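You operate a simulated robot arm through the tools that you are given. There is no shell and no other tool.

Carry out the task below with a simulated two-armed robot. There is one attempt and no reset: what you move stays moved.

JOB
Bring the air back and clamp the white window at 3 bar.
Fine: clamp lever to open and pressure set before the air valve opens; clamp when the line gauge is at 6; no dent.

Only the result counts: the job must be done as asked and must still hold three seconds after the hand-in. Knocking over, shifting, dropping, spilling or breaking anything else fails it.

ROBOT AND FRAMES
Two 7-joint arms with fingered hands on one trunk that stands fixed in place. Base frame: the origin is at the foot of the trunk, x ahead of it, y to its left, z up. Units: mm, degrees, N and s.
The left shoulder is at [200, 135, 1020], the right one opposite. With the tool pointing down near the work surface each hand reaches from about 100 to 960 mm from the base axis, measured 20 degrees to its own side. Payload 4 kg a hand.
The tool frame of a hand sits at the grasp point between the pads (the TCP): z along the fingers, y along the line on which they close. The tips reach 25 mm beyond it. The gripper opens to 88 mm; its body begins 29 mm behind the TCP. The gripper is a hand of 4 fingers: y runs from the thumb to the fingers, the wrist lies at [-13, -106, -174] in the tool frame, and closing takes about 1.5 s.
Orientation is told as [roll, pitch, yaw] about the base's x, y, z axes, in that order, counted from this pose: with the fingers straight down and the wrist toward the robot, the tool's x, y and z point along [0, 1, 0], [1, 0, 0] and [0, 0, -1] of the base frame.

CONTROLS
- The arms move only by the tool jog_arm. It takes "left_deltas", "right_deltas" or both (then of equal length, played together; a hand with none holds still); each is a list of rows, each a list of 7 numbers: the turn, a rotation vector about the tool's x, y, z in degrees, then the shift along the tool's x, y, z in mm, then the closure in counts, from 0 (fully open) to 255 (shut). In form: [[ax, ay, az, tx, ty, tz, gripper], ...]. A call has 1 to 20 rows; each row shifts and turns the commanded pose from where the row before left it, along the tool's axes as they then stand. Each row takes 0.2 s and may step no farther than 50 mm and 8.6 degrees from the row before; otherwise, or with a gripper value out of range, the whole call is refused. A pose out of reach is approached as far as the arm can. The call stops where the force on the tool passes 40 N (or 10 N more than at its start, if that is more) or the arm is blocked; 0.2 s more then pass. Each finger travels about 153 mm/s and halts on what it meets, pressing with about 28 N; the grip force reading is that of the motor and also rises with nothing between the fingers. The clock runs only during rows and for 0.2 s after the last one: add rows that do not move to give the fingers time. The reply holds the time, the measured pose of the TCP, the force on the tool along the base axes, the opening and the grip force, in the units named above and with some noise, with the torque about the TCP (base axes, N m) and any sound that the robot's microphone picked up.
- Cameras (640 x 400 px; columns grow to the right, rows downward): "scene" is now at [143.2, 13.3, 1633]; the picture's right is [0.17, -0.99, 0.00], its down [-0.63, -0.11, -0.77] and it looks along [0.76, 0.13, -0.63] (base axes); focal length 325 px, centre (320, 200). "left" rides on the left gripper at [-64, -83, -98] in its tool frame; the picture's right is [-0.62, -0.37, 0.69], its down [0.71, -0.63, 0.30] and it looks along [0.32, 0.68, 0.65] (tool axes); focal length 265 px, centre (320, 200). "right" rides on the right gripper at [64, -83, -98] in its tool frame; the picture's right is [-0.62, 0.37, -0.69], its down [-0.71, -0.63, 0.30] and it looks along [-0.32, 0.68, 0.65] (tool axes); focal length 265 px, centre (320, 200). There is no depth. A picture from a camera that has moved, and an enlarged one, comes with that camera's place and axes in the base frame and with its lens.
- snapshot(camera): a new picture of that camera. The clock stands still meanwhile.
- slide_trunk(by): slides the trunk up (or, below 0, down) by that many mm; the arms and the scene camera ride with it, the base frame stays. It gives what a move gives, with no picture.
- set_grasp(shape, hand): the hand has 4 fingers and takes this shape, open, in about a second: jaw (thumb against the fingers, like two jaws); tri (thumb and two fingers); tip (a fingertip pinch); poke (one finger out to press); point (the index stretched); flat (the hand flat); cup (the hand cupped); fist (a fist). The gripper value then closes the fingers along that shape, each until it touches; the sizes above hold for jaw. It gives what a move gives, with no picture.
- turn_head(pan, tilt): turns the head with the scene camera to pan (to the left, within 97 degrees either way) and tilt (down, from -29 to 69), counted from straight ahead of the robot. It gives what a move gives.
- enlarge(camera, box): a new picture of the part [left, top, right, bottom] of that camera's present view, enlarged. The clock stands still meanwhile.
- hand_in(): hands the job in; it is judged then, once.

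Nothing tells you positions but the pictures and the camera data. Unless the task says otherwise, let go and move clear before handing in.

The tools are called after "Call:" as name(argument=value, ...) on one line, values as JSON. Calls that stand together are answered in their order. jog_arm: Moves the arms, as the interface text tells. Its arguments: {"type":"object","properties":{"left_deltas":{"type":"array","items":{"type":"array","items":{"type":"number"}}},"right_deltas":{"type":"array","items":{"type":"array","items":{"type":"number"}}}},"required":[]} The other tools are called the same way: slide_trunk (by) moves the trunk up or down; set_grasp (shape, hand) gives the hand a shape; turn_head (pan, tilt) turns the head that bears the scene camera; snapshot (camera) takes a picture; enlarge (camera, box) takes an enlarged picture of a part of a camera's view; hand_in () hands the job in.

At the start:

```text
t: 0.0
left_tcp_pos: [512.9, 376.9, 1285.5]
left_tool_rot: [0.0, 0.0, 0.0]
left_force: [0.2, -0.1, -0.6]
left_moment: [0.02, 0.02, 0.01]
left_opening: 87.6
left_grip_force: 0.0
left_shape: jaw
right_tcp_pos: [625.7, -171.7, 1382.1]
right_tool_rot: [0.0, 0.0, 0.1]
right_force: [0.5, 0.5, -0.5]
right_moment: [0.01, 0.0, -0.01]
right_opening: 87.6
right_grip_force: 0.0
right_shape: jaw
trunk travel left (down, up): [-625.0, 145.0]
head pan, tilt (commanded): [9.7, 39.4]
```

scene: 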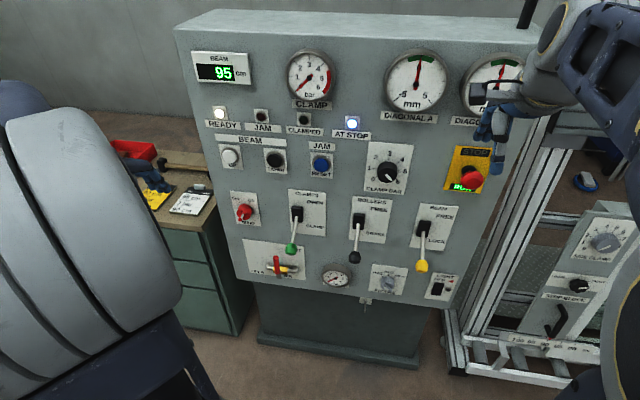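
right: 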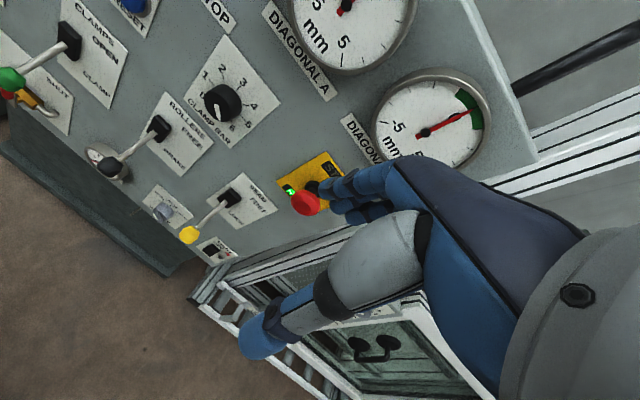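
left: 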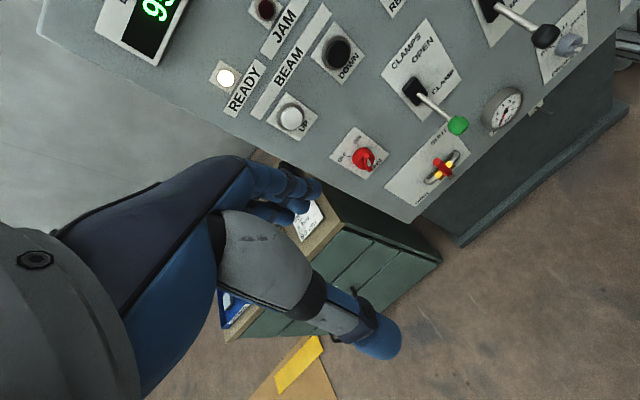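

I see a control cabinet with gauges, a clamp lever (green knob), a clamp bar dial, and an air shut-off valve (red/yellow) at the lower left. First I will look closer at all of it.

Call:
enlarge(camera="scene", box=[220, 170, 380, 300])

Call:
enlarge(camera="scene", box=[340, 130, 500, 310])

Call:
enlarge(camera="scene", box=[180, 30, 350, 180])

Call:
enlarge(camera="right", box=[0, 0, 340, 280])

Call:
enlarge(camera="left", box=[200, 0, 640, 280])

```text
3.08 times, centred on (300, 235) of scene
camera zoom: at [143.2, 13.3, 1633.0], right [0.17, -0.99, 0.0], down [-0.63, -0.11, -0.77], along [0.76, 0.13, -0.63], focal length 1000 px, centre (382, 92)
```

zoom: 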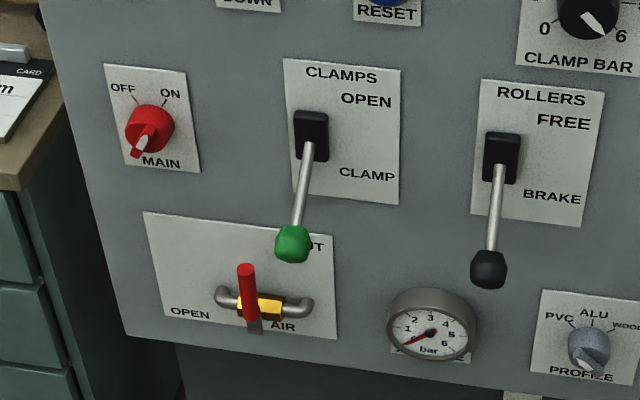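

```text
2.22 times, centred on (420, 220) of scene
camera zoom: at [143.2, 13.3, 1633.0], right [0.17, -0.99, 0.0], down [-0.63, -0.11, -0.77], along [0.76, 0.13, -0.63], focal length 722 px, centre (98, 156)
```

zoom: 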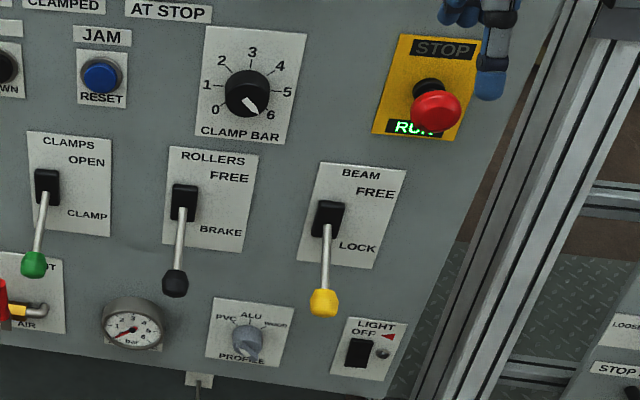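

```text
2.67 times, centred on (265, 105) of scene
camera zoom: at [143.2, 13.3, 1633.0], right [0.17, -0.99, 0.0], down [-0.63, -0.11, -0.77], along [0.76, 0.13, -0.63], focal length 867 px, centre (467, 453)
```

zoom: 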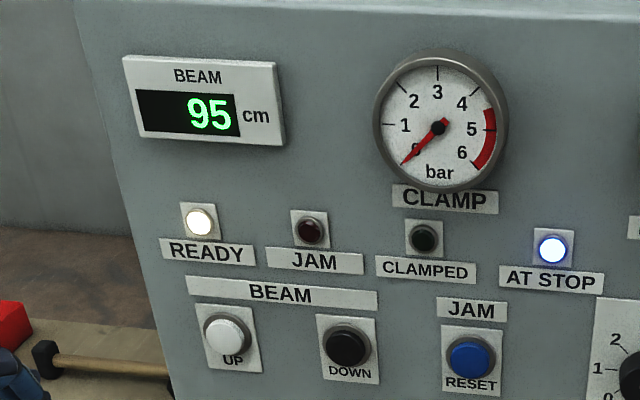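

```text
1.43 times, centred on (170, 140) of right
camera zoom: at [541.8, -106.6, 1481.1], right [0.37, -0.62, 0.69], down [-0.63, -0.71, -0.3], along [0.68, -0.32, -0.65], focal length 379 px, centre (534, 286)
```

zoom: 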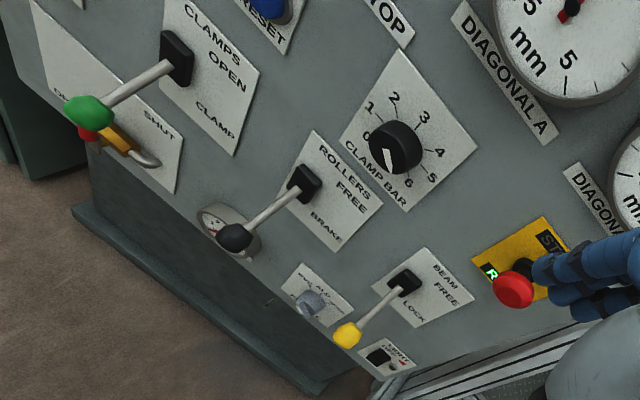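

```text
1.43 times, centred on (420, 140) of left
camera zoom: at [430.5, 312.8, 1384.1], right [-0.37, -0.62, -0.69], down [-0.63, 0.71, -0.3], along [0.68, 0.32, -0.65], focal length 379 px, centre (177, 286)
```

zoom: 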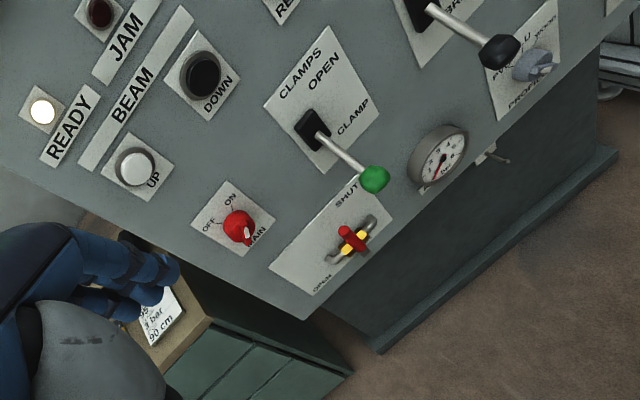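

The cabinet has a main switch, three levers, an air valve (red handle), a CLAMP BAR knob and a PROFILE knob. There is a job card on the bench and the press is on the right; I'll look around at both.

Call:
turn_head(pan=40, tilt=45)

Call:
snapshot(camera="scene")

Call:
turn_head(pan=-40, tilt=40)

Call:
snapshot(camera="scene")

```text
t: 0.9
left_tcp_pos: [513.5, 376.5, 1284.4]
left_tool_rot: [0.0, -0.1, -0.1]
left_force: [0.7, 0.1, -0.2]
left_moment: [0.01, -0.02, -0.01]
left_opening: 87.7
left_grip_force: 0.1
left_shape: jaw
right_tcp_pos: [626.0, -170.8, 1382.3]
right_tool_rot: [0.0, 0.0, 0.0]
right_force: [0.0, 0.4, 0.6]
right_moment: [0.05, 0.02, 0.01]
right_opening: 87.7
right_grip_force: 0.0
right_shape: jaw
trunk travel left (down, up): [-625.0, 145.0]
head pan, tilt (commanded): [40.0, 45.0]
```

```text
taken
camera scene: at [121.4, 51.1, 1624.9], right [0.64, -0.77, 0.0], down [-0.54, -0.45, -0.71], along [0.54, 0.45, -0.71], focal length 325 px, centre (320, 200)
```

scene: 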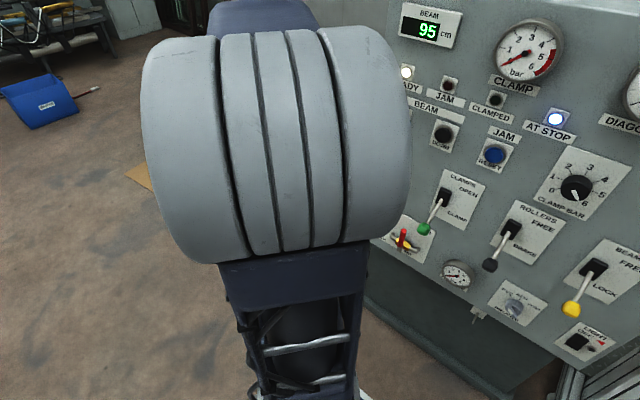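

```text
t: 2.5
left_tcp_pos: [514.0, 376.1, 1284.2]
left_tool_rot: [0.0, 0.1, 0.1]
left_force: [-0.3, 0.5, 0.3]
left_moment: [0.0, 0.04, -0.03]
left_opening: 87.8
left_grip_force: 0.1
left_shape: jaw
right_tcp_pos: [626.1, -170.8, 1382.0]
right_tool_rot: [0.0, -0.1, 0.0]
right_force: [0.2, -0.5, -0.2]
right_moment: [0.04, -0.03, 0.01]
right_opening: 87.3
right_grip_force: 0.1
right_shape: jaw
trunk travel left (down, up): [-625.0, 145.0]
head pan, tilt (commanded): [-40.0, 40.0]
```

```text
taken
camera scene: at [124.2, -55.7, 1632.1], right [-0.64, -0.77, 0.0], down [-0.49, 0.41, -0.77], along [0.59, -0.49, -0.64], focal length 325 px, centre (320, 200)
```

scene: 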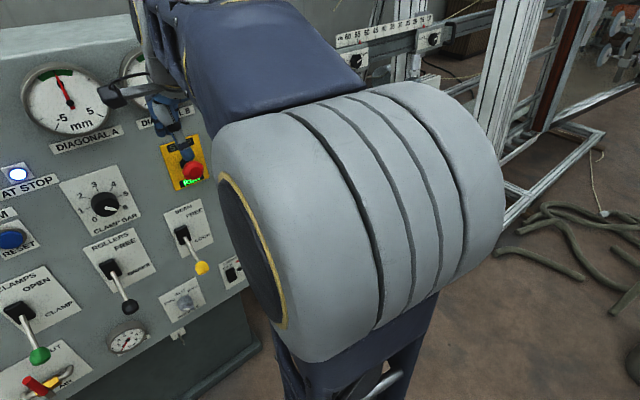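

The card on the bench and the press need a clearer view; I turn the head back to mid-angles and enlarge.

Call:
turn_head(pan=22, tilt=42)

Call:
snapshot(camera="scene")

Call:
turn_head(pan=-10, tilt=35)

Call:
snapshot(camera="scene")

Call:
enlarge(camera="left", box=[280, 190, 340, 250])

```text
t: 3.8
left_tcp_pos: [514.1, 376.6, 1285.7]
left_tool_rot: [0.0, 0.1, -0.1]
left_force: [0.0, 0.4, -0.1]
left_moment: [0.03, -0.02, -0.02]
left_opening: 87.8
left_grip_force: 0.1
left_shape: jaw
right_tcp_pos: [625.3, -171.2, 1381.6]
right_tool_rot: [0.0, 0.1, 0.0]
right_force: [0.1, -0.9, 0.0]
right_moment: [-0.03, -0.03, 0.02]
right_opening: 87.4
right_grip_force: 0.1
right_shape: jaw
trunk travel left (down, up): [-625.0, 145.0]
head pan, tilt (commanded): [22.0, 42.0]
```

```text
taken
camera scene: at [136.6, 30.2, 1629.2], right [0.37, -0.93, 0.0], down [-0.62, -0.25, -0.74], along [0.69, 0.28, -0.67], focal length 325 px, centre (320, 200)
```

scene: 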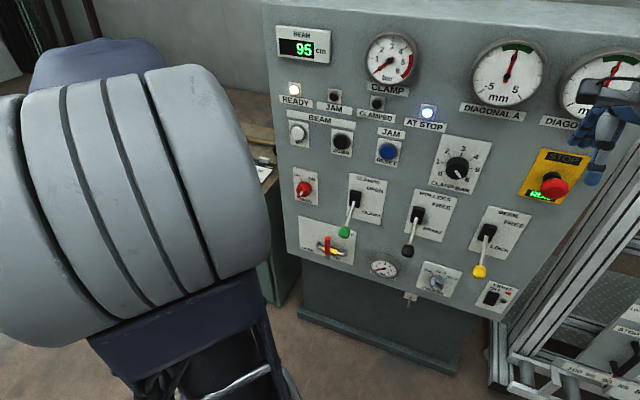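

```text
t: 4.8
left_tcp_pos: [512.8, 376.1, 1284.7]
left_tool_rot: [-0.1, 0.1, -0.1]
left_force: [-0.5, -0.5, -0.3]
left_moment: [0.02, -0.03, 0.01]
left_opening: 87.5
left_grip_force: 0.1
left_shape: jaw
right_tcp_pos: [625.0, -170.3, 1380.5]
right_tool_rot: [0.1, 0.0, -0.1]
right_force: [-0.5, -0.7, -0.5]
right_moment: [0.0, -0.02, 0.01]
right_opening: 87.8
right_grip_force: 0.1
right_shape: jaw
trunk travel left (down, up): [-625.0, 145.0]
head pan, tilt (commanded): [-10.0, 35.0]
```

```text
taken
camera scene: at [145.7, -16.3, 1639.7], right [-0.17, -0.98, 0.0], down [-0.57, 0.1, -0.82], along [0.81, -0.14, -0.57], focal length 325 px, centre (320, 200)
```

scene: 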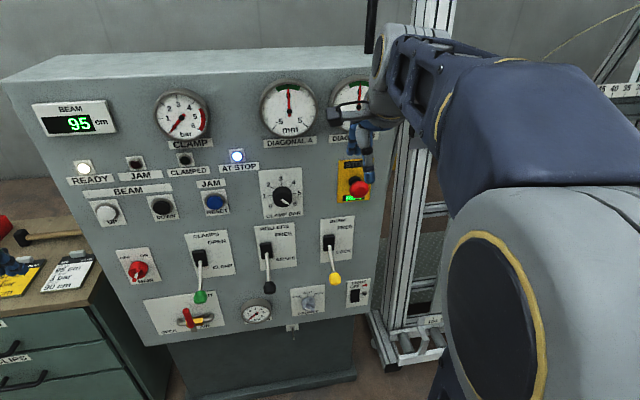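

```text
6.67 times, centred on (310, 220) of left
camera zoom: at [430.5, 312.8, 1384.1], right [-0.37, -0.62, -0.69], down [-0.63, 0.71, -0.3], along [0.68, 0.32, -0.65], focal length 1769 px, centre (387, 67)
```

zoom: 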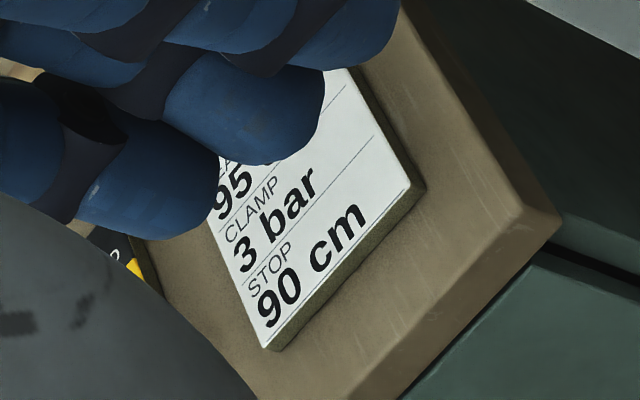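

Call:
enlarge(camera="scene", box=[0, 210, 110, 300])

Call:
enlarge(camera="scene", box=[80, 220, 240, 350])

Call:
enlarge(camera="scene", box=[230, 160, 390, 330])

```text
4.44 times, centred on (55, 255) of scene
camera zoom: at [145.7, -16.3, 1639.7], right [-0.17, -0.98, 0.0], down [-0.57, 0.1, -0.82], along [0.81, -0.14, -0.57], focal length 1444 px, centre (1498, -44)
```

zoom: 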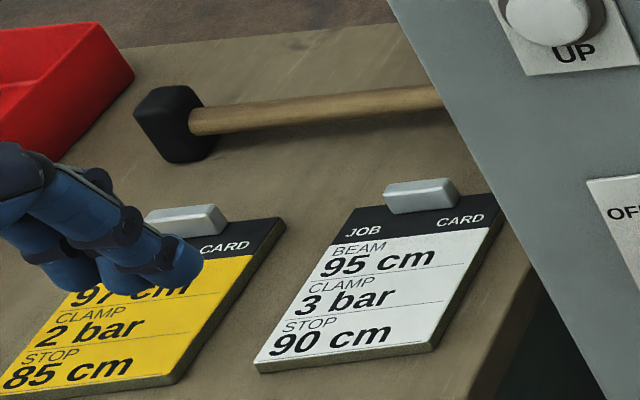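

```text
3.08 times, centred on (160, 285) of scene
camera zoom: at [145.7, -16.3, 1639.7], right [-0.17, -0.98, 0.0], down [-0.57, 0.1, -0.82], along [0.81, -0.14, -0.57], focal length 1000 px, centre (812, -62)
```

zoom: 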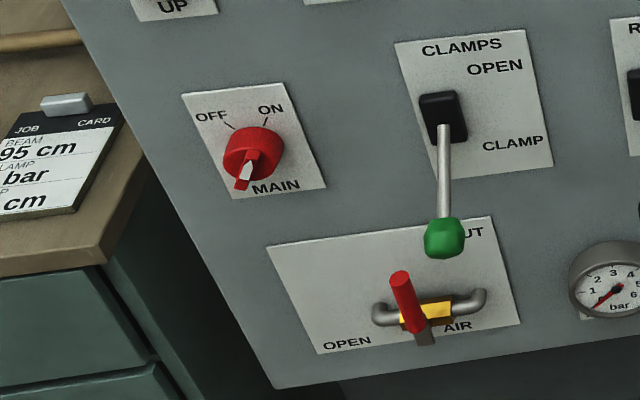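

```text
2.35 times, centred on (310, 245) of scene
camera zoom: at [145.7, -16.3, 1639.7], right [-0.17, -0.98, 0.0], down [-0.57, 0.1, -0.82], along [0.81, -0.14, -0.57], focal length 765 px, centre (344, 94)
```

zoom: 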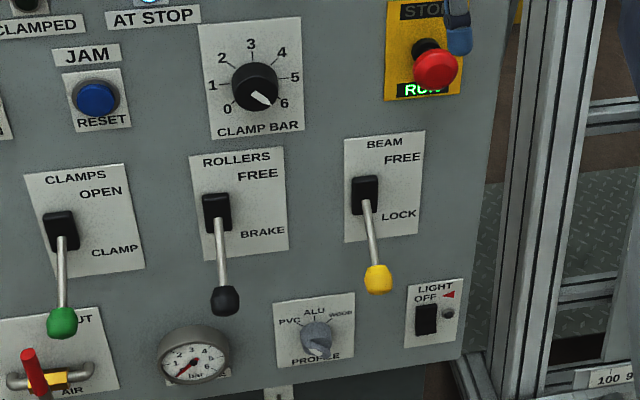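

The white card says beam 95, clamp 3 bar, stop 90. The display reads 95 and AT STOP is lit, so what is left is clamp lever to OPEN (green knob near [774, 209, 905]), CLAMP BAR knob (near [853, -40, 1162]) from 6 to 3, air valve (near [849, 275, 704]), then clamp. First I bring both hands in front of the panel.

Call:
jog_arm(left_deltas=[[0, 0, 0, -16.8, 12.7, 40.5, 0], [0, 0, 0, -16.8, 12.7, 40.5, 0], [0, 0, 0, -16.8, 12.7, 40.5, 0], [0, 0, 0, -16.8, 12.7, 40.5, 0], [0, 0, 0, -16.8, 12.7, 40.5, 0], [0, 0, 0, -16.8, 12.7, 40.5, 0], [0, 0, 0, -16.8, 12.7, 40.5, 0], [0, 0, 0, -16.8, 12.7, 40.5, 0], [0, 0, 0, -16.8, 12.7, 40.5, 0], [0, 0, 0, -16.8, 12.7, 40.5, 0]], right_deltas=[[0, 0, 0, 13.2, 4, 22, 0], [0, 0, 0, 13.2, 4, 22, 0], [0, 0, 0, 13.2, 4, 22, 0], [0, 0, 0, 13.2, 4, 22, 0], [0, 0, 0, 13.2, 4, 22, 0], [0, 0, 0, 13.2, 4, 22, 0], [0, 0, 0, 13.2, 4, 22, 0], [0, 0, 0, 13.2, 4, 22, 0], [0, 0, 0, 13.2, 4, 22, 0], [0, 0, 0, 13.2, 4, 22, 0]])

Call:
snapshot(camera="scene")

```text
t: 7.0
left_tcp_pos: [640.3, 209.3, 880.0]
left_tool_rot: [0.0, -0.1, 0.0]
left_force: [-0.5, 1.4, 0.9]
left_moment: [-0.01, -0.01, 0.03]
left_opening: 87.7
left_grip_force: 0.0
left_shape: jaw
right_tcp_pos: [666.6, -37.2, 1162.0]
right_tool_rot: [0.0, 0.0, 0.0]
right_force: [0.6, 0.4, 0.8]
right_moment: [-0.01, -0.02, 0.03]
right_opening: 87.7
right_grip_force: 0.0
right_shape: jaw
trunk travel left (down, up): [-625.0, 145.0]
head pan, tilt (commanded): [-10.0, 35.0]
```

```text
taken
camera scene: at [145.2, -16.2, 1639.8], right [-0.17, -0.98, 0.0], down [-0.56, 0.1, -0.82], along [0.81, -0.14, -0.57], focal length 325 px, centre (320, 200)
```

scene: 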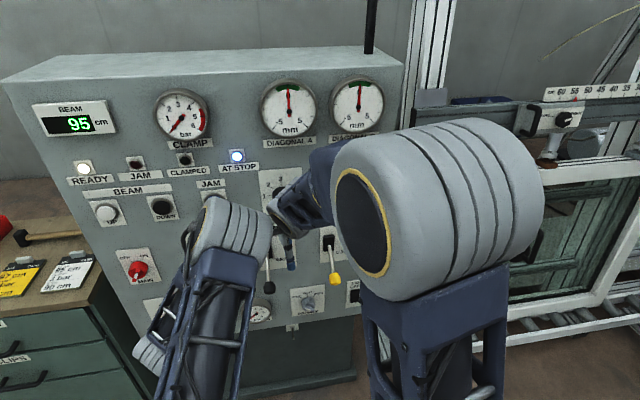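

Both hands reached their places before the panel. Now I tip both tools from pointing down to pointing forward at the panel.

Call:
jog_arm(left_deltas=[[-8.2, 0, 0, 0, 0, 0, 0], [-8.2, 0, 0, 0, 0, 0, 0], [-8.2, 0, 0, 0, 0, 0, 0], [-8.2, 0, 0, 0, 0, 0, 0], [-8.2, 0, 0, 0, 0, 0, 0], [-8.2, 0, 0, 0, 0, 0, 0], [-8.2, 0, 0, 0, 0, 0, 0], [-8.2, 0, 0, 0, 0, 0, 0], [-8.2, 0, 0, 0, 0, 0, 0], [-8.2, 0, 0, 0, 0, 0, 0], [-8, 0, 0, 0, 0, 0, 0]], right_deltas=[[-8.2, 0, 0, 0, 0, 0, 0], [-8.2, 0, 0, 0, 0, 0, 0], [-8.2, 0, 0, 0, 0, 0, 0], [-8.2, 0, 0, 0, 0, 0, 0], [-8.2, 0, 0, 0, 0, 0, 0], [-8.2, 0, 0, 0, 0, 0, 0], [-8.2, 0, 0, 0, 0, 0, 0], [-8.2, 0, 0, 0, 0, 0, 0], [-8.2, 0, 0, 0, 0, 0, 0], [-8.2, 0, 0, 0, 0, 0, 0], [-8, 0, 0, 0, 0, 0, 0]])

Call:
snapshot(camera="scene")

Call:
snapshot(camera="left")

Call:
snapshot(camera="right")

```text
t: 7.3
left_tcp_pos: [643.2, 207.0, 882.1]
left_tool_rot: [-0.2, -3.7, -0.2]
left_force: [0.3, 0.5, 0.4]
left_moment: [0.0, 0.0, 0.0]
left_opening: 87.5
left_grip_force: 0.0
left_shape: jaw
right_tcp_pos: [669.8, -48.1, 1161.1]
right_tool_rot: [-0.3, -3.2, -1.4]
right_force: [0.9, 0.9, -1.6]
right_moment: [-0.14, -0.02, -0.06]
right_opening: 87.5
right_grip_force: 0.0
right_shape: jaw
trunk travel left (down, up): [-625.0, 145.0]
head pan, tilt (commanded): [-10.0, 35.0]
stopped in row 1 (right hand): the force on the tool passed its limit at 67 N (the readings are from after the stop); the commanded pose is now the measured one
```

```text
taken
camera scene: at [145.7, -16.3, 1639.7], right [-0.17, -0.98, 0.0], down [-0.56, 0.1, -0.82], along [0.81, -0.14, -0.57], focal length 325 px, centre (320, 200)
```

scene: 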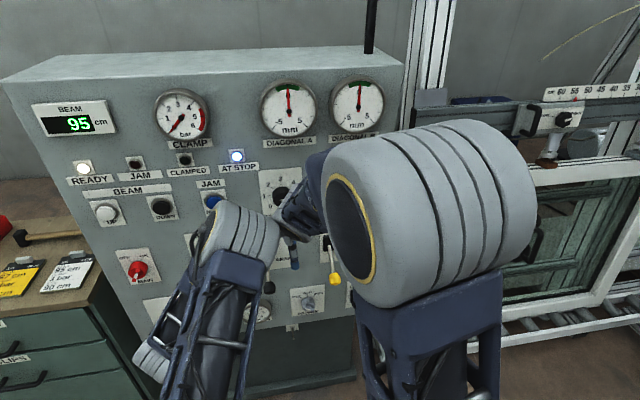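

```text
taken
camera left: at [553.7, 143.6, 976.5], right [-0.32, -0.62, -0.71], down [-0.61, 0.71, -0.35], along [0.72, 0.32, -0.61], focal length 265 px, centre (320, 200)
```

left: 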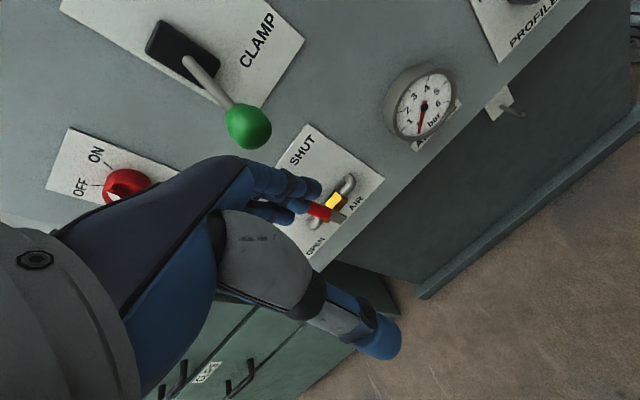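

```text
taken
camera right: at [582.3, 19.0, 1254.3], right [0.31, -0.62, 0.72], down [-0.63, -0.7, -0.34], along [0.71, -0.35, -0.61], focal length 265 px, centre (320, 200)
```

right: 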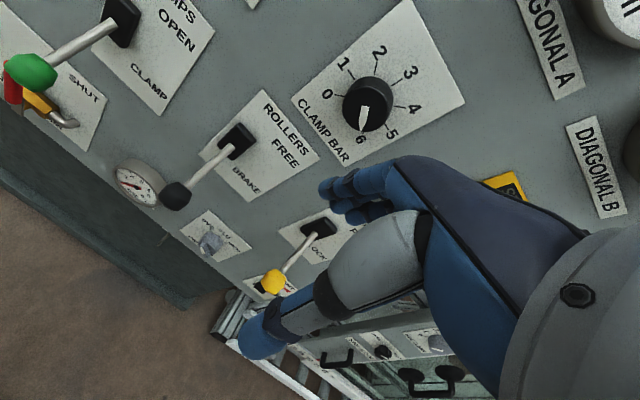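

The two arms touched each other as the turn began (nothing on the panel was hit). I move the right hand off to the right first, then turn the left hand alone.

Call:
jog_arm(right_deltas=[[0, 0, 0, -40, 0, 0, 0], [0, 0, 0, -40, 0, 0, 0], [0, 0, 0, -40, 0, 0, 0], [0, 0, 0, -40, 0, 0, 0], [0, 0, 0, -30, 0, 0, 0]])

Call:
snapshot(camera="scene")

```text
t: 7.6
left_tcp_pos: [644.9, 202.5, 882.5]
left_tool_rot: [-0.4, -3.8, -0.7]
left_force: [-0.4, -0.1, -0.7]
left_moment: [0.03, -0.03, -0.01]
left_opening: 87.6
left_grip_force: 0.0
left_shape: jaw
right_tcp_pos: [669.0, -53.4, 1159.2]
right_tool_rot: [0.1, -3.2, -1.2]
right_force: [1.7, 0.1, -1.2]
right_moment: [-0.05, 0.2, -0.13]
right_opening: 87.6
right_grip_force: 0.1
right_shape: jaw
trunk travel left (down, up): [-625.0, 145.0]
head pan, tilt (commanded): [-10.0, 35.0]
stopped in row 1 (right hand): the force on the tool passed its limit at 84 N (the readings are from after the stop); the commanded pose is now the measured one
```

```text
taken
camera scene: at [145.8, -16.1, 1639.7], right [-0.17, -0.98, 0.0], down [-0.56, 0.1, -0.82], along [0.81, -0.14, -0.57], focal length 325 px, centre (320, 200)
```

scene: 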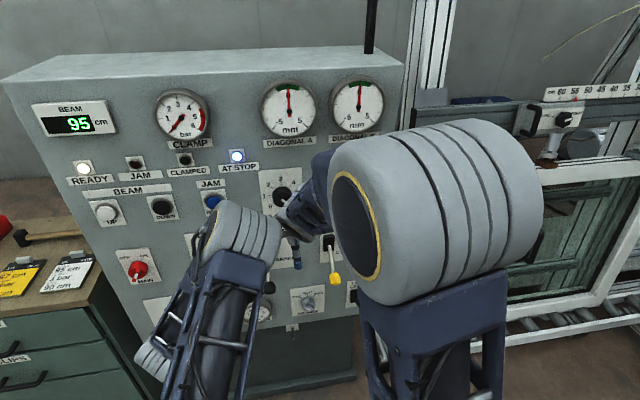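

Call:
enlarge(camera="scene", box=[140, 140, 400, 320])

Call:
turn_head(pan=10, tilt=50)

Call:
snapshot(camera="scene")

Call:
snapshot(camera="right")

```text
2.22 times, centred on (270, 230) of scene
camera zoom: at [145.8, -16.1, 1639.7], right [-0.17, -0.98, 0.0], down [-0.56, 0.1, -0.82], along [0.81, -0.14, -0.57], focal length 722 px, centre (431, 133)
```

zoom: 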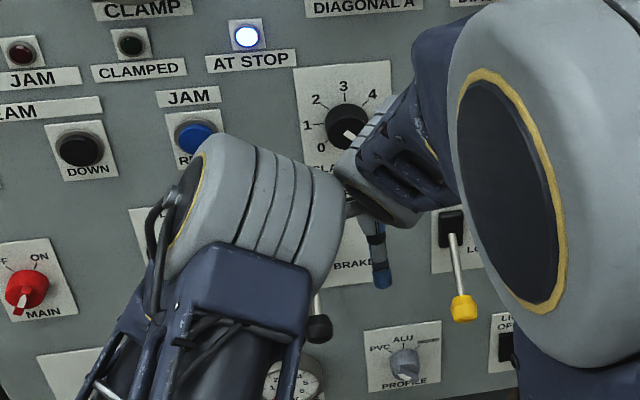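

```text
t: 8.4
left_tcp_pos: [644.1, 202.2, 882.5]
left_tool_rot: [-0.4, -3.9, -0.6]
left_force: [0.5, -0.4, 0.0]
left_moment: [-0.02, 0.01, 0.0]
left_opening: 87.6
left_grip_force: 0.1
left_shape: jaw
right_tcp_pos: [670.0, -54.2, 1158.9]
right_tool_rot: [0.2, -3.3, -1.2]
right_force: [2.5, 0.1, -0.5]
right_moment: [-0.07, 0.26, -0.21]
right_opening: 87.9
right_grip_force: 0.1
right_shape: jaw
trunk travel left (down, up): [-625.0, 145.0]
head pan, tilt (commanded): [10.0, 50.0]
```

```text
taken
camera scene: at [134.9, 12.2, 1618.0], right [0.17, -0.98, 0.0], down [-0.75, -0.13, -0.64], along [0.63, 0.11, -0.77], focal length 325 px, centre (320, 200)
```

scene: 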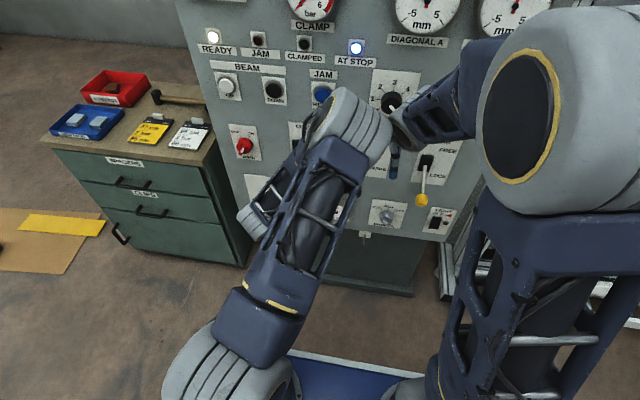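

```text
taken
camera right: at [582.0, 11.9, 1254.3], right [0.32, -0.63, 0.71], down [-0.63, -0.7, -0.34], along [0.71, -0.34, -0.62], focal length 265 px, centre (320, 200)
```

right: 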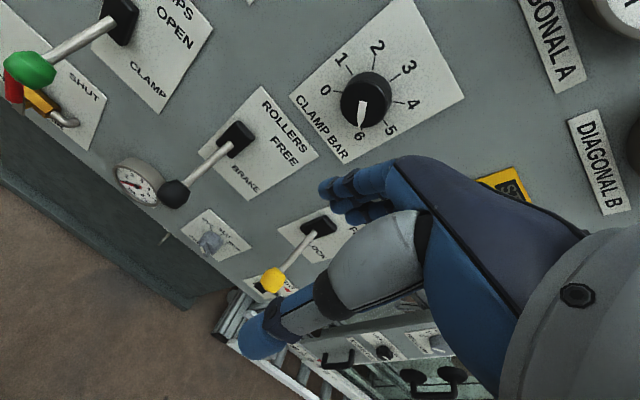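

The left elbow joint is resting against the right wrist. I separate them with small gentle steps: left hand to the left, right hand to the right.

Call:
jog_arm(left_deltas=[[0, 0, 0, 4, 0, 0, 0], [0, 0, 0, 6, 0, 0, 0], [0, 0, 0, 8, 0, 0, 0], [0, 0, 0, 10, 0, 0, 0]], right_deltas=[[0, 0, 0, -4, 0, 0, 0], [0, 0, 0, -6, 0, 0, 0], [0, 0, 0, -8, 0, 0, 0], [0, 0, 0, -10, 0, 0, 0]])

Call:
snapshot(camera="scene")

```text
t: 8.9
left_tcp_pos: [647.0, 203.6, 884.7]
left_tool_rot: [-0.5, -4.1, -0.9]
left_force: [0.4, -0.1, 0.5]
left_moment: [0.04, -0.01, -0.02]
left_opening: 87.7
left_grip_force: 0.1
left_shape: jaw
right_tcp_pos: [669.6, -56.2, 1155.8]
right_tool_rot: [0.2, -2.9, -1.2]
right_force: [2.0, 0.9, -0.6]
right_moment: [-0.2, 0.15, -0.32]
right_opening: 87.6
right_grip_force: 0.0
right_shape: jaw
trunk travel left (down, up): [-625.0, 145.0]
head pan, tilt (commanded): [10.0, 50.0]
stopped in row 2 (right hand): the force on the tool passed its limit at 52 N (the readings are from after the stop); the commanded pose is now the measured one
```

```text
taken
camera scene: at [134.9, 12.3, 1618.0], right [0.17, -0.98, 0.0], down [-0.75, -0.13, -0.64], along [0.63, 0.11, -0.77], focal length 325 px, centre (320, 200)
```

scene: 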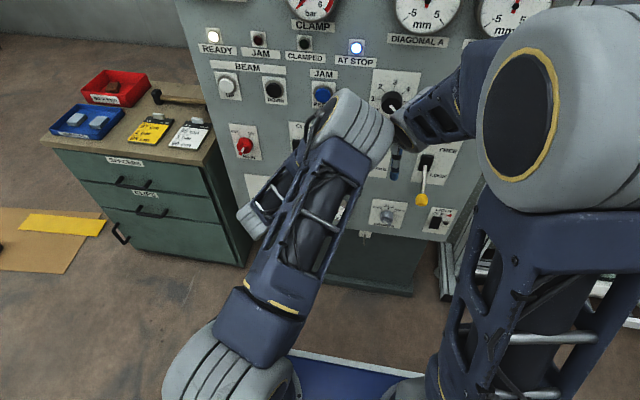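

Still caught: the left elbow sits just above and behind the right hand's camera bracket. I try freeing the right hand by small moves forward and down, away from that elbow.

Call:
jog_arm(right_deltas=[[0, 0, 0, 0, 2, 2, 0], [0, 0, 0, 0, 3, 3, 0], [0, 0, 0, -1, 4, 4, 0], [0, 0, 0, -2, 5, 5, 0]])

Call:
enlarge(camera="scene", box=[300, 60, 480, 200])

```text
t: 9.9
left_tcp_pos: [646.2, 203.2, 885.0]
left_tool_rot: [-0.7, -4.1, -0.9]
left_force: [-0.1, 0.5, -0.3]
left_moment: [0.04, 0.01, -0.01]
left_opening: 87.4
left_grip_force: 0.1
left_shape: jaw
right_tcp_pos: [684.2, -60.6, 1141.8]
right_tool_rot: [0.1, -2.8, -1.0]
right_force: [0.2, -0.1, 0.2]
right_moment: [-0.03, 0.03, -0.01]
right_opening: 88.0
right_grip_force: 0.1
right_shape: jaw
trunk travel left (down, up): [-625.0, 145.0]
head pan, tilt (commanded): [10.0, 50.0]
```

```text
2.86 times, centred on (390, 130) of scene
camera zoom: at [134.8, 12.3, 1618.0], right [0.17, -0.98, 0.0], down [-0.75, -0.13, -0.64], along [0.63, 0.11, -0.77], focal length 928 px, centre (120, 400)
```

zoom: 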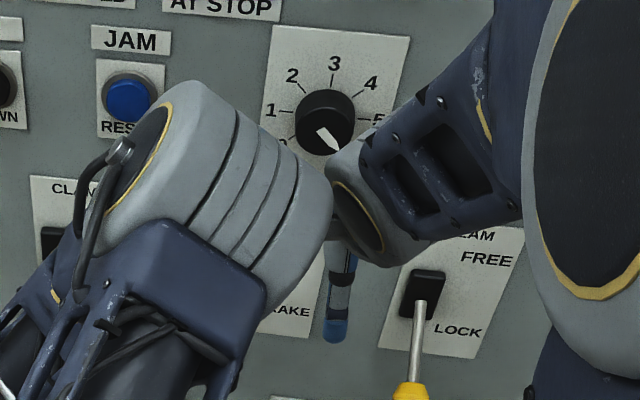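

The right hand is free (forces near zero). I carry on moving it forward/right in modest steps to clear the left elbow.

Call:
jog_arm(right_deltas=[[0, 0, 0, -6, 3, 3, 0], [0, 0, 0, -10, 2, 0, 0], [0, 0, 0, -15, 0, 0, 0], [0, 0, 0, -20, 0, 0, 0], [0, 0, 0, -25, 0, 0, 0], [0, 0, 0, -30, 0, 0, 0], [0, 0, 0, -30, -10, 0, 0], [0, 0, 0, -30, -10, 0, 0]])

Call:
snapshot(camera="scene")

```text
t: 11.7
left_tcp_pos: [645.0, 203.6, 885.0]
left_tool_rot: [-0.6, -4.1, -0.8]
left_force: [0.1, 0.0, -0.6]
left_moment: [0.0, 0.0, -0.01]
left_opening: 87.5
left_grip_force: 0.0
left_shape: jaw
right_tcp_pos: [664.4, -225.4, 1139.4]
right_tool_rot: [0.1, -2.8, -1.0]
right_force: [-0.1, -0.3, -0.2]
right_moment: [0.02, -0.02, 0.0]
right_opening: 87.7
right_grip_force: 0.1
right_shape: jaw
trunk travel left (down, up): [-625.0, 145.0]
head pan, tilt (commanded): [10.0, 50.0]
```

```text
taken
camera scene: at [135.0, 12.7, 1617.9], right [0.17, -0.98, 0.0], down [-0.75, -0.13, -0.64], along [0.63, 0.11, -0.77], focal length 325 px, centre (320, 200)
```

scene: 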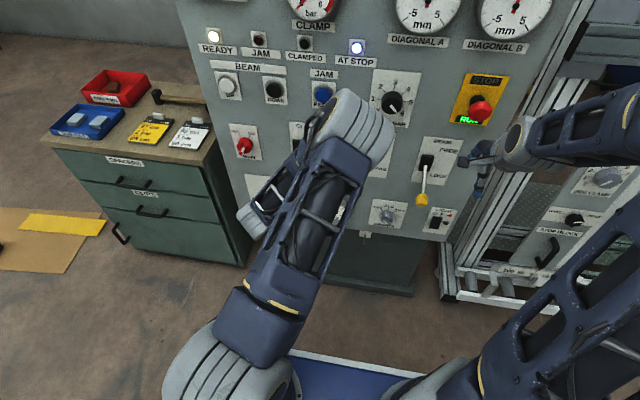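

The arms are clear of each other now. I turn the left hand to point forward.

Call:
jog_arm(left_deltas=[[-8.2, 0, 0, 0, 0, 0, 0], [-8.2, 0, 0, 0, 0, 0, 0], [-8.2, 0, 0, 0, 0, 0, 0], [-8.2, 0, 0, 0, 0, 0, 0], [-8.2, 0, 0, 0, 0, 0, 0], [-8.2, 0, 0, 0, 0, 0, 0], [-8.2, 0, 0, 0, 0, 0, 0], [-8.2, 0, 0, 0, 0, 0, 0], [-8.2, 0, 0, 0, 0, 0, 0], [-8.2, 0, 0, 0, 0, 0, 0], [-3.8, 0, 0, 0, 0, 0, 0]], right_deltas=[[0, 0, 0, 0, -10, 0, 0], [0, 0, 0, 0, -10, 0, 0], [0, 0, 0, 0, -10, 0, 0], [0, 0, 0, 0, -10, 0, 0], [0, 0, 0, 0, -10, 0, 0], [0, 0, 0, 0, 0, 0, 0], [0, 0, 0, 0, 0, 0, 0], [0, 0, 0, 0, 0, 0, 0], [0, 0, 0, 0, 0, 0, 0], [0, 0, 0, 0, 0, 0, 0], [0, 0, 0, 0, 0, 0, 0]])

Call:
snapshot(camera="scene")

Call:
snapshot(camera="left")

```text
t: 14.1
left_tcp_pos: [803.3, 293.6, 896.5]
left_tool_rot: [-89.0, -89.4, 88.0]
left_force: [0.3, -0.7, -1.3]
left_moment: [-0.01, -0.01, -0.01]
left_opening: 88.0
left_grip_force: 0.0
left_shape: jaw
left hand out of reach, approached as far as the arm can: row 3, 4, 5, 6, 7, 8, 9, 10, 11
right_tcp_pos: [616.6, -224.5, 1136.4]
right_tool_rot: [0.0, -2.8, -1.1]
right_force: [0.6, 0.2, 0.1]
right_moment: [-0.01, -0.05, -0.01]
right_opening: 87.8
right_grip_force: 0.0
right_shape: jaw
trunk travel left (down, up): [-625.0, 145.0]
head pan, tilt (commanded): [10.0, 50.0]
```

```text
taken
camera scene: at [134.8, 12.2, 1618.0], right [0.17, -0.98, 0.0], down [-0.75, -0.13, -0.64], along [0.63, 0.11, -0.77], focal length 325 px, centre (320, 200)
```

scene: 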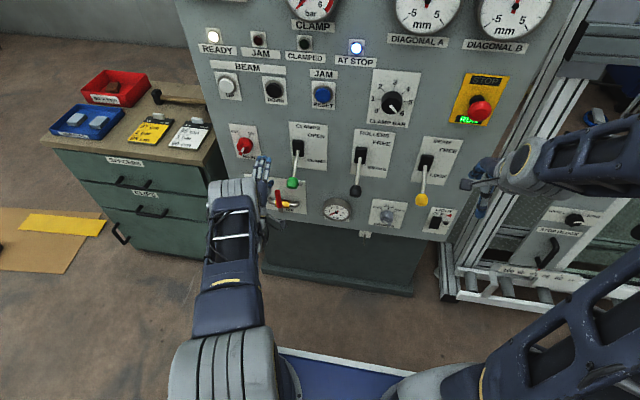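

```text
taken
camera left: at [703.3, 230.6, 815.9], right [0.68, -0.63, -0.36], down [0.32, 0.7, -0.64], along [0.66, 0.32, 0.68], focal length 265 px, centre (320, 200)
```

left: 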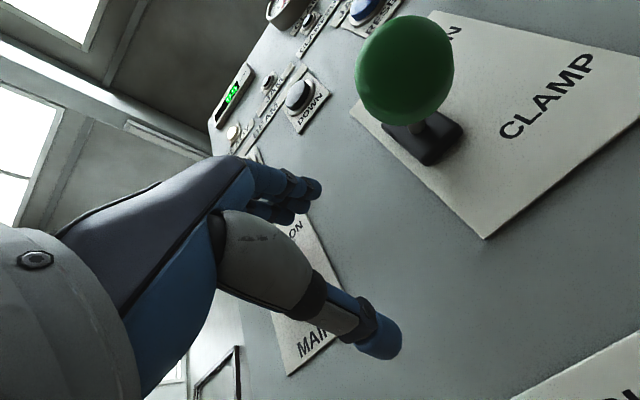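

The left hand now points forward but drifted to [803, 294, 897] because the asked pose was out of reach; forces are zero and nothing was touched. I test with a still row what pose is now being commanded.

Call:
jog_arm(left_deltas=[[0, 0, 0, 0, 5, 0, 0]])

```text
t: 14.5
left_tcp_pos: [803.1, 294.2, 901.7]
left_tool_rot: [-76.6, -89.4, 75.7]
left_force: [0.1, -0.6, -0.1]
left_moment: [-0.03, -0.02, 0.0]
left_opening: 87.7
left_grip_force: 0.1
left_shape: jaw
right_tcp_pos: [615.8, -223.8, 1136.9]
right_tool_rot: [0.1, -2.8, -1.1]
right_force: [0.2, -0.1, -0.7]
right_moment: [-0.01, -0.01, 0.03]
right_opening: 87.9
right_grip_force: 0.1
right_shape: jaw
trunk travel left (down, up): [-625.0, 145.0]
head pan, tilt (commanded): [10.0, 50.0]
```

The command follows the reached pose. I try to back the left hand away from the panel in small steps and see where reach ends.

Call:
jog_arm(left_deltas=[[0, 0, 0, 0, 0, -15, 0], [0, 0, 0, 0, 0, -15, 0], [0, 0, 0, 0, 0, -15, 0], [0, 0, 0, 0, 0, -15, 0]])

```text
t: 15.5
left_tcp_pos: [791.0, 315.6, 891.5]
left_tool_rot: [-77.5, -89.4, 76.6]
left_force: [-0.1, -1.0, -0.1]
left_moment: [0.0, -0.02, -0.02]
left_opening: 87.8
left_grip_force: 0.0
left_shape: jaw
left hand out of reach, approached as far as the arm can: row 1, 2, 3, 4
right_tcp_pos: [616.4, -224.9, 1137.9]
right_tool_rot: [0.2, -2.9, -1.1]
right_force: [-1.4, 1.0, 0.4]
right_moment: [0.01, 0.01, -0.01]
right_opening: 87.6
right_grip_force: 0.0
right_shape: jaw
trunk travel left (down, up): [-625.0, 145.0]
head pan, tilt (commanded): [10.0, 50.0]
```

The minimum reach in this wrist-down posture is too long. I'll roll the left hand so the wrist goes to the left and then above, which suits the raised elbow better, keeping the TCP where it is.

Call:
jog_arm(left_deltas=[[0, 0, 8.2, 0, 0, 0, 0], [0, 0, 8.2, 0, 0, 0, 0], [0, 0, 8.2, 0, 0, 0, 0], [0, 0, 8.2, 0, 0, 0, 0], [0, 0, 8.2, 0, 0, 0, 0], [0, 0, 8.2, 0, 0, 0, 0], [0, 0, 8.2, 0, 0, 0, 0], [0, 0, 8.2, 0, 0, 0, 0], [0, 0, 8.2, 0, 0, 0, 0], [0, 0, 8.2, 0, 0, 0, 0], [0, 0, 8, 0, 0, 0, 0]])

Call:
snapshot(camera="scene")

Call:
snapshot(camera="left")

```text
t: 17.9
left_tcp_pos: [733.7, 571.1, 1172.7]
left_tool_rot: [83.1, -7.6, -95.6]
left_force: [0.5, 0.6, 0.0]
left_moment: [-0.03, -0.01, -0.02]
left_opening: 87.8
left_grip_force: 0.0
left_shape: jaw
left hand out of reach, approached as far as the arm can: row 1, 2, 3, 4, 5, 6, 7, 8, 9, 10, 11
right_tcp_pos: [616.3, -224.5, 1136.8]
right_tool_rot: [0.1, -2.9, -1.0]
right_force: [-0.3, 0.0, -0.2]
right_moment: [-0.01, 0.0, 0.0]
right_opening: 87.7
right_grip_force: 0.1
right_shape: jaw
trunk travel left (down, up): [-625.0, 145.0]
head pan, tilt (commanded): [10.0, 50.0]
```

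```text
taken
camera scene: at [135.3, 12.4, 1617.9], right [0.17, -0.98, 0.0], down [-0.75, -0.13, -0.64], along [0.63, 0.11, -0.77], focal length 325 px, centre (320, 200)
```

scene: 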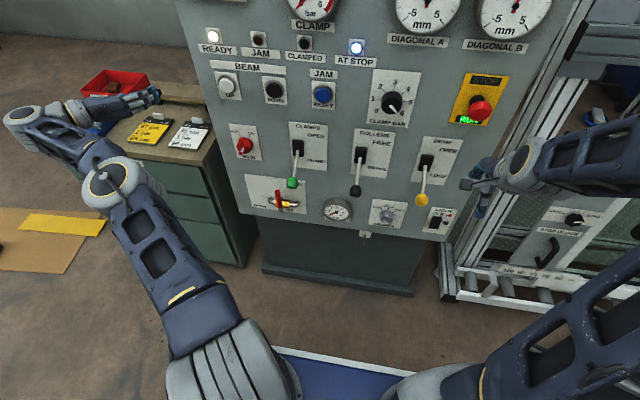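

```text
taken
camera left: at [636.7, 657.1, 1111.8], right [0.64, 0.21, -0.74], down [0.46, 0.67, 0.58], along [0.62, -0.71, 0.33], focal length 265 px, centre (320, 200)
```

left: 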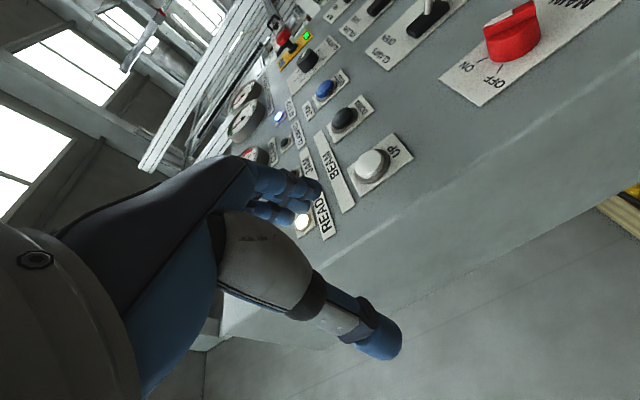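

The solver swung the left arm to an elbow-out posture at [734, 571, 1173], pointing forward with wrist to the left – nothing touched. This posture is actually good (jaws close sideways on the lever knob); I approach the lever in short checked moves.

Call:
jog_arm(left_deltas=[[0, 0, 0, -26, 27, 0.5, 0], [0, 0, 0, -26, 27, 0.5, 0], [0, 0, 0, -26, 27, 0.5, 0]])

Call:
snapshot(camera="scene")

```text
t: 18.7
left_tcp_pos: [757.8, 547.2, 1188.3]
left_tool_rot: [83.5, -7.3, -95.5]
left_force: [-0.5, -0.3, -1.4]
left_moment: [0.0, 0.01, -0.01]
left_opening: 87.8
left_grip_force: 0.0
left_shape: jaw
left hand out of reach, approached as far as the arm can: row 1, 2, 3
right_tcp_pos: [615.9, -223.9, 1138.0]
right_tool_rot: [0.1, -2.9, -1.1]
right_force: [-0.6, -0.9, 0.4]
right_moment: [-0.03, 0.04, 0.0]
right_opening: 87.8
right_grip_force: 0.0
right_shape: jaw
trunk travel left (down, up): [-625.0, 145.0]
head pan, tilt (commanded): [10.0, 50.0]
```

```text
taken
camera scene: at [134.7, 12.7, 1617.9], right [0.17, -0.98, 0.0], down [-0.75, -0.13, -0.64], along [0.63, 0.11, -0.77], focal length 325 px, centre (320, 200)
```

scene: 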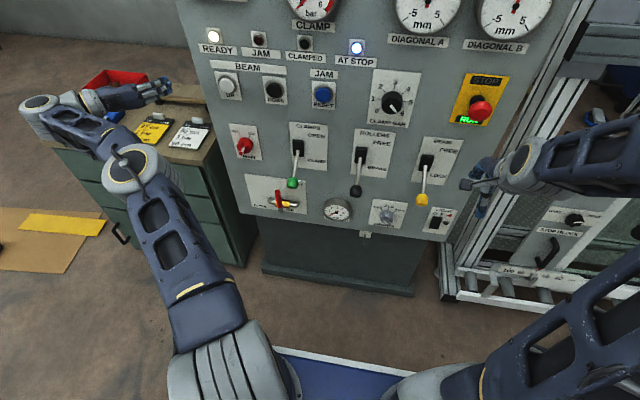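

The arm is at a wrist limit: forward-pointing poses want the wrist higher than the shoulder, so the trunk should be lowered for this work. First I roll the left hand back in short steps while raising it, to get back to a comfortable posture.

Call:
jog_arm(left_deltas=[[0, 0, -8.2, 10, 0, -10, 0], [0, 0, -8.2, 10, 0, -10, 0], [0, 0, -8.2, 10, 5, -10, 0], [0, 0, -8.2, 10, 5, -10, 0]])

Call:
snapshot(camera="scene")

```text
t: 19.7
left_tcp_pos: [723.2, 553.3, 1232.1]
left_tool_rot: [83.2, -38.9, -91.7]
left_force: [-0.5, -0.5, 0.1]
left_moment: [0.01, 0.0, 0.01]
left_opening: 87.8
left_grip_force: 0.1
left_shape: jaw
right_tcp_pos: [616.5, -224.4, 1137.5]
right_tool_rot: [0.1, -2.7, -1.1]
right_force: [-0.7, -0.5, -0.2]
right_moment: [-0.03, 0.02, 0.01]
right_opening: 87.9
right_grip_force: 0.0
right_shape: jaw
trunk travel left (down, up): [-625.0, 145.0]
head pan, tilt (commanded): [10.0, 50.0]
```

```text
taken
camera scene: at [135.1, 12.3, 1617.9], right [0.17, -0.98, 0.0], down [-0.75, -0.13, -0.64], along [0.63, 0.11, -0.77], focal length 325 px, centre (320, 200)
```

scene: 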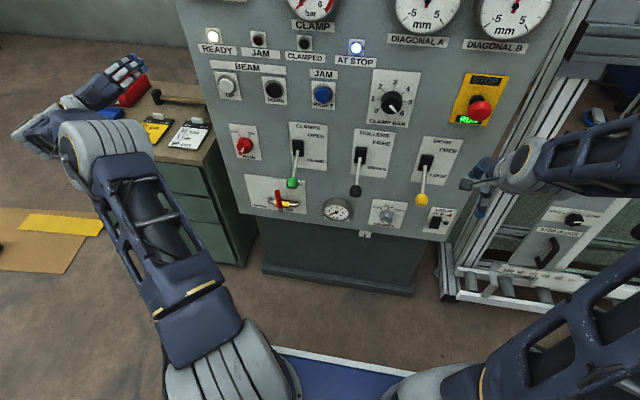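

That works without reach trouble. I keep rolling back while retreating from the panel.

Call:
jog_arm(left_deltas=[[0, 0, -8.2, 0, 10, -15, 0], [0, 0, -8.2, 0, 10, -15, 0], [0, 0, -8.2, -5, 10, -15, 0], [0, 0, -8.2, -10, 10, -15, 0]])

Call:
jog_arm(left_deltas=[[0, 0, -8.2, -15, 5, -10, 0], [0, 0, -8.2, -20, 5, -10, 0], [0, 0, -6, -20, 5, -10, 0], [0, 0, 0, -20, 5, -10, 0]])

Call:
snapshot(camera="scene")

Call:
snapshot(camera="left")

```text
t: 20.7
left_tcp_pos: [660.9, 521.1, 1260.7]
left_tool_rot: [73.2, -71.2, -79.9]
left_force: [-0.2, 0.2, 0.0]
left_moment: [0.02, 0.01, -0.01]
left_opening: 87.9
left_grip_force: 0.1
left_shape: jaw
right_tcp_pos: [615.4, -224.4, 1136.7]
right_tool_rot: [0.1, -2.8, -1.2]
right_force: [0.1, 0.0, -0.4]
right_moment: [0.06, 0.05, 0.01]
right_opening: 87.6
right_grip_force: 0.0
right_shape: jaw
trunk travel left (down, up): [-625.0, 145.0]
head pan, tilt (commanded): [10.0, 50.0]
```

```text
t: 21.7
left_tcp_pos: [615.6, 448.8, 1276.9]
left_tool_rot: [-38.3, -83.2, 32.6]
left_force: [-0.4, 0.0, 0.9]
left_moment: [0.01, 0.03, 0.01]
left_opening: 87.9
left_grip_force: 0.0
left_shape: jaw
right_tcp_pos: [615.9, -223.9, 1137.9]
right_tool_rot: [0.1, -2.8, -1.1]
right_force: [-0.6, 0.0, -0.2]
right_moment: [-0.05, 0.02, -0.01]
right_opening: 87.8
right_grip_force: 0.0
right_shape: jaw
trunk travel left (down, up): [-625.0, 145.0]
head pan, tilt (commanded): [10.0, 50.0]
```

```text
taken
camera scene: at [135.0, 12.5, 1617.9], right [0.17, -0.98, 0.0], down [-0.75, -0.13, -0.64], along [0.63, 0.11, -0.77], focal length 325 px, centre (320, 200)
```

scene: 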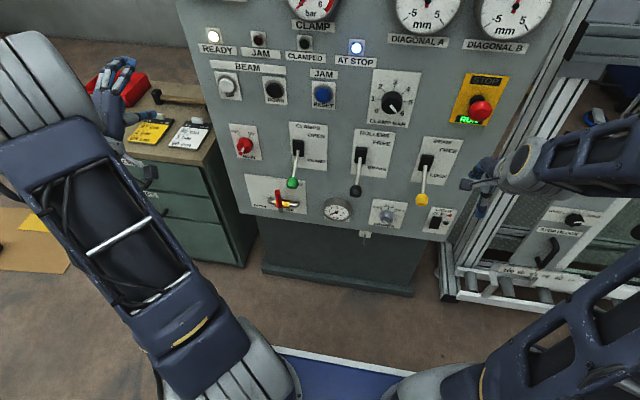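

```text
taken
camera left: at [502.8, 390.5, 1209.4], right [0.59, -0.71, -0.38], down [0.31, 0.64, -0.71], along [0.75, 0.3, 0.59], focal length 265 px, centre (320, 200)
```

left: 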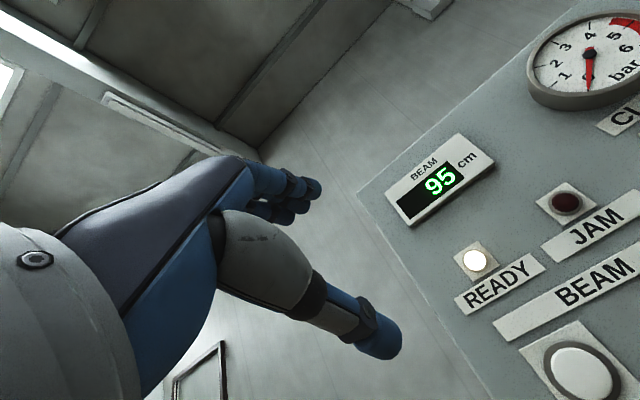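

The left hand is comfortable again at [616, 449, 1277], pointing forward. Now I raise the right hand back to where pointing forward is comfortable, and straighten the left hand's small tilt.

Call:
jog_arm(left_deltas=[[-2.6, 3, 2, 0, 0, 0, 0], [-2.6, 2.9, 2, 0, 0, 0, 0], [0, 0, 0, 0, 0, 0, 0], [0, 0, 0, 0, 0, 0, 0], [0, 0, 0, 0, 0, 0, 0], [0, 0, 0, 0, 0, 0, 0]], right_deltas=[[0, 0, 0, 5, 0, -38, 0], [0, 0, 0, 5, 0, -38, 0], [0, 0, 0, 5, 0, -38, 0], [0, 0, 0, 5, 0, -38, 0], [0, 0, 0, 5, 0, -38, 0], [0, 0, 0, 5, 0, -38, 0]])

Call:
jog_arm(right_deltas=[[-8.2, 0, 0, 0, 0, 0, 0], [-8.2, 0, 0, 0, 0, 0, 0], [-8.2, 0, 0, 0, 0, 0, 0], [-8.2, 0, 0, 0, 0, 0, 0]])

Call:
snapshot(camera="scene")

```text
t: 23.1
left_tcp_pos: [615.7, 448.8, 1277.2]
left_tool_rot: [21.8, -89.8, -21.7]
left_force: [0.1, 0.1, -0.3]
left_moment: [-0.01, -0.02, -0.04]
left_opening: 87.8
left_grip_force: 0.1
left_shape: jaw
right_tcp_pos: [605.2, -193.9, 1364.6]
right_tool_rot: [0.2, -2.8, -1.1]
right_force: [0.1, -1.1, -0.7]
right_moment: [0.0, -0.04, -0.02]
right_opening: 87.7
right_grip_force: 0.1
right_shape: jaw
trunk travel left (down, up): [-625.0, 145.0]
head pan, tilt (commanded): [10.0, 50.0]
```

```text
t: 24.1
left_tcp_pos: [614.7, 449.4, 1277.8]
left_tool_rot: [19.8, -89.6, -19.9]
left_force: [0.0, -0.4, -0.4]
left_moment: [0.02, 0.0, -0.02]
left_opening: 88.0
left_grip_force: 0.1
left_shape: jaw
right_tcp_pos: [606.4, -194.3, 1365.1]
right_tool_rot: [0.2, -35.5, -1.1]
right_force: [0.2, 0.7, 0.2]
right_moment: [0.01, 0.01, 0.03]
right_opening: 87.8
right_grip_force: 0.1
right_shape: jaw
trunk travel left (down, up): [-625.0, 145.0]
head pan, tilt (commanded): [10.0, 50.0]
```

```text
taken
camera scene: at [134.9, 12.5, 1618.0], right [0.17, -0.98, 0.0], down [-0.75, -0.13, -0.64], along [0.63, 0.11, -0.77], focal length 325 px, centre (320, 200)
```

scene: 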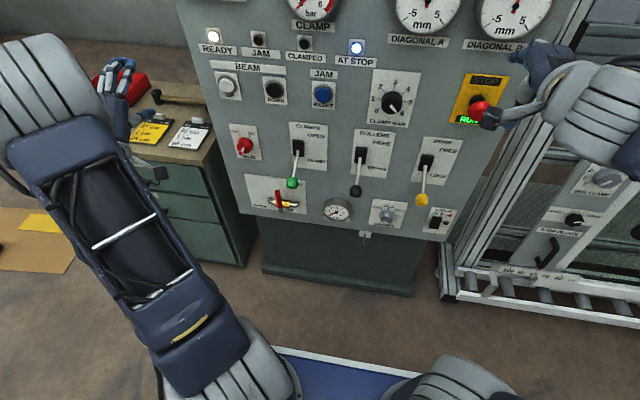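

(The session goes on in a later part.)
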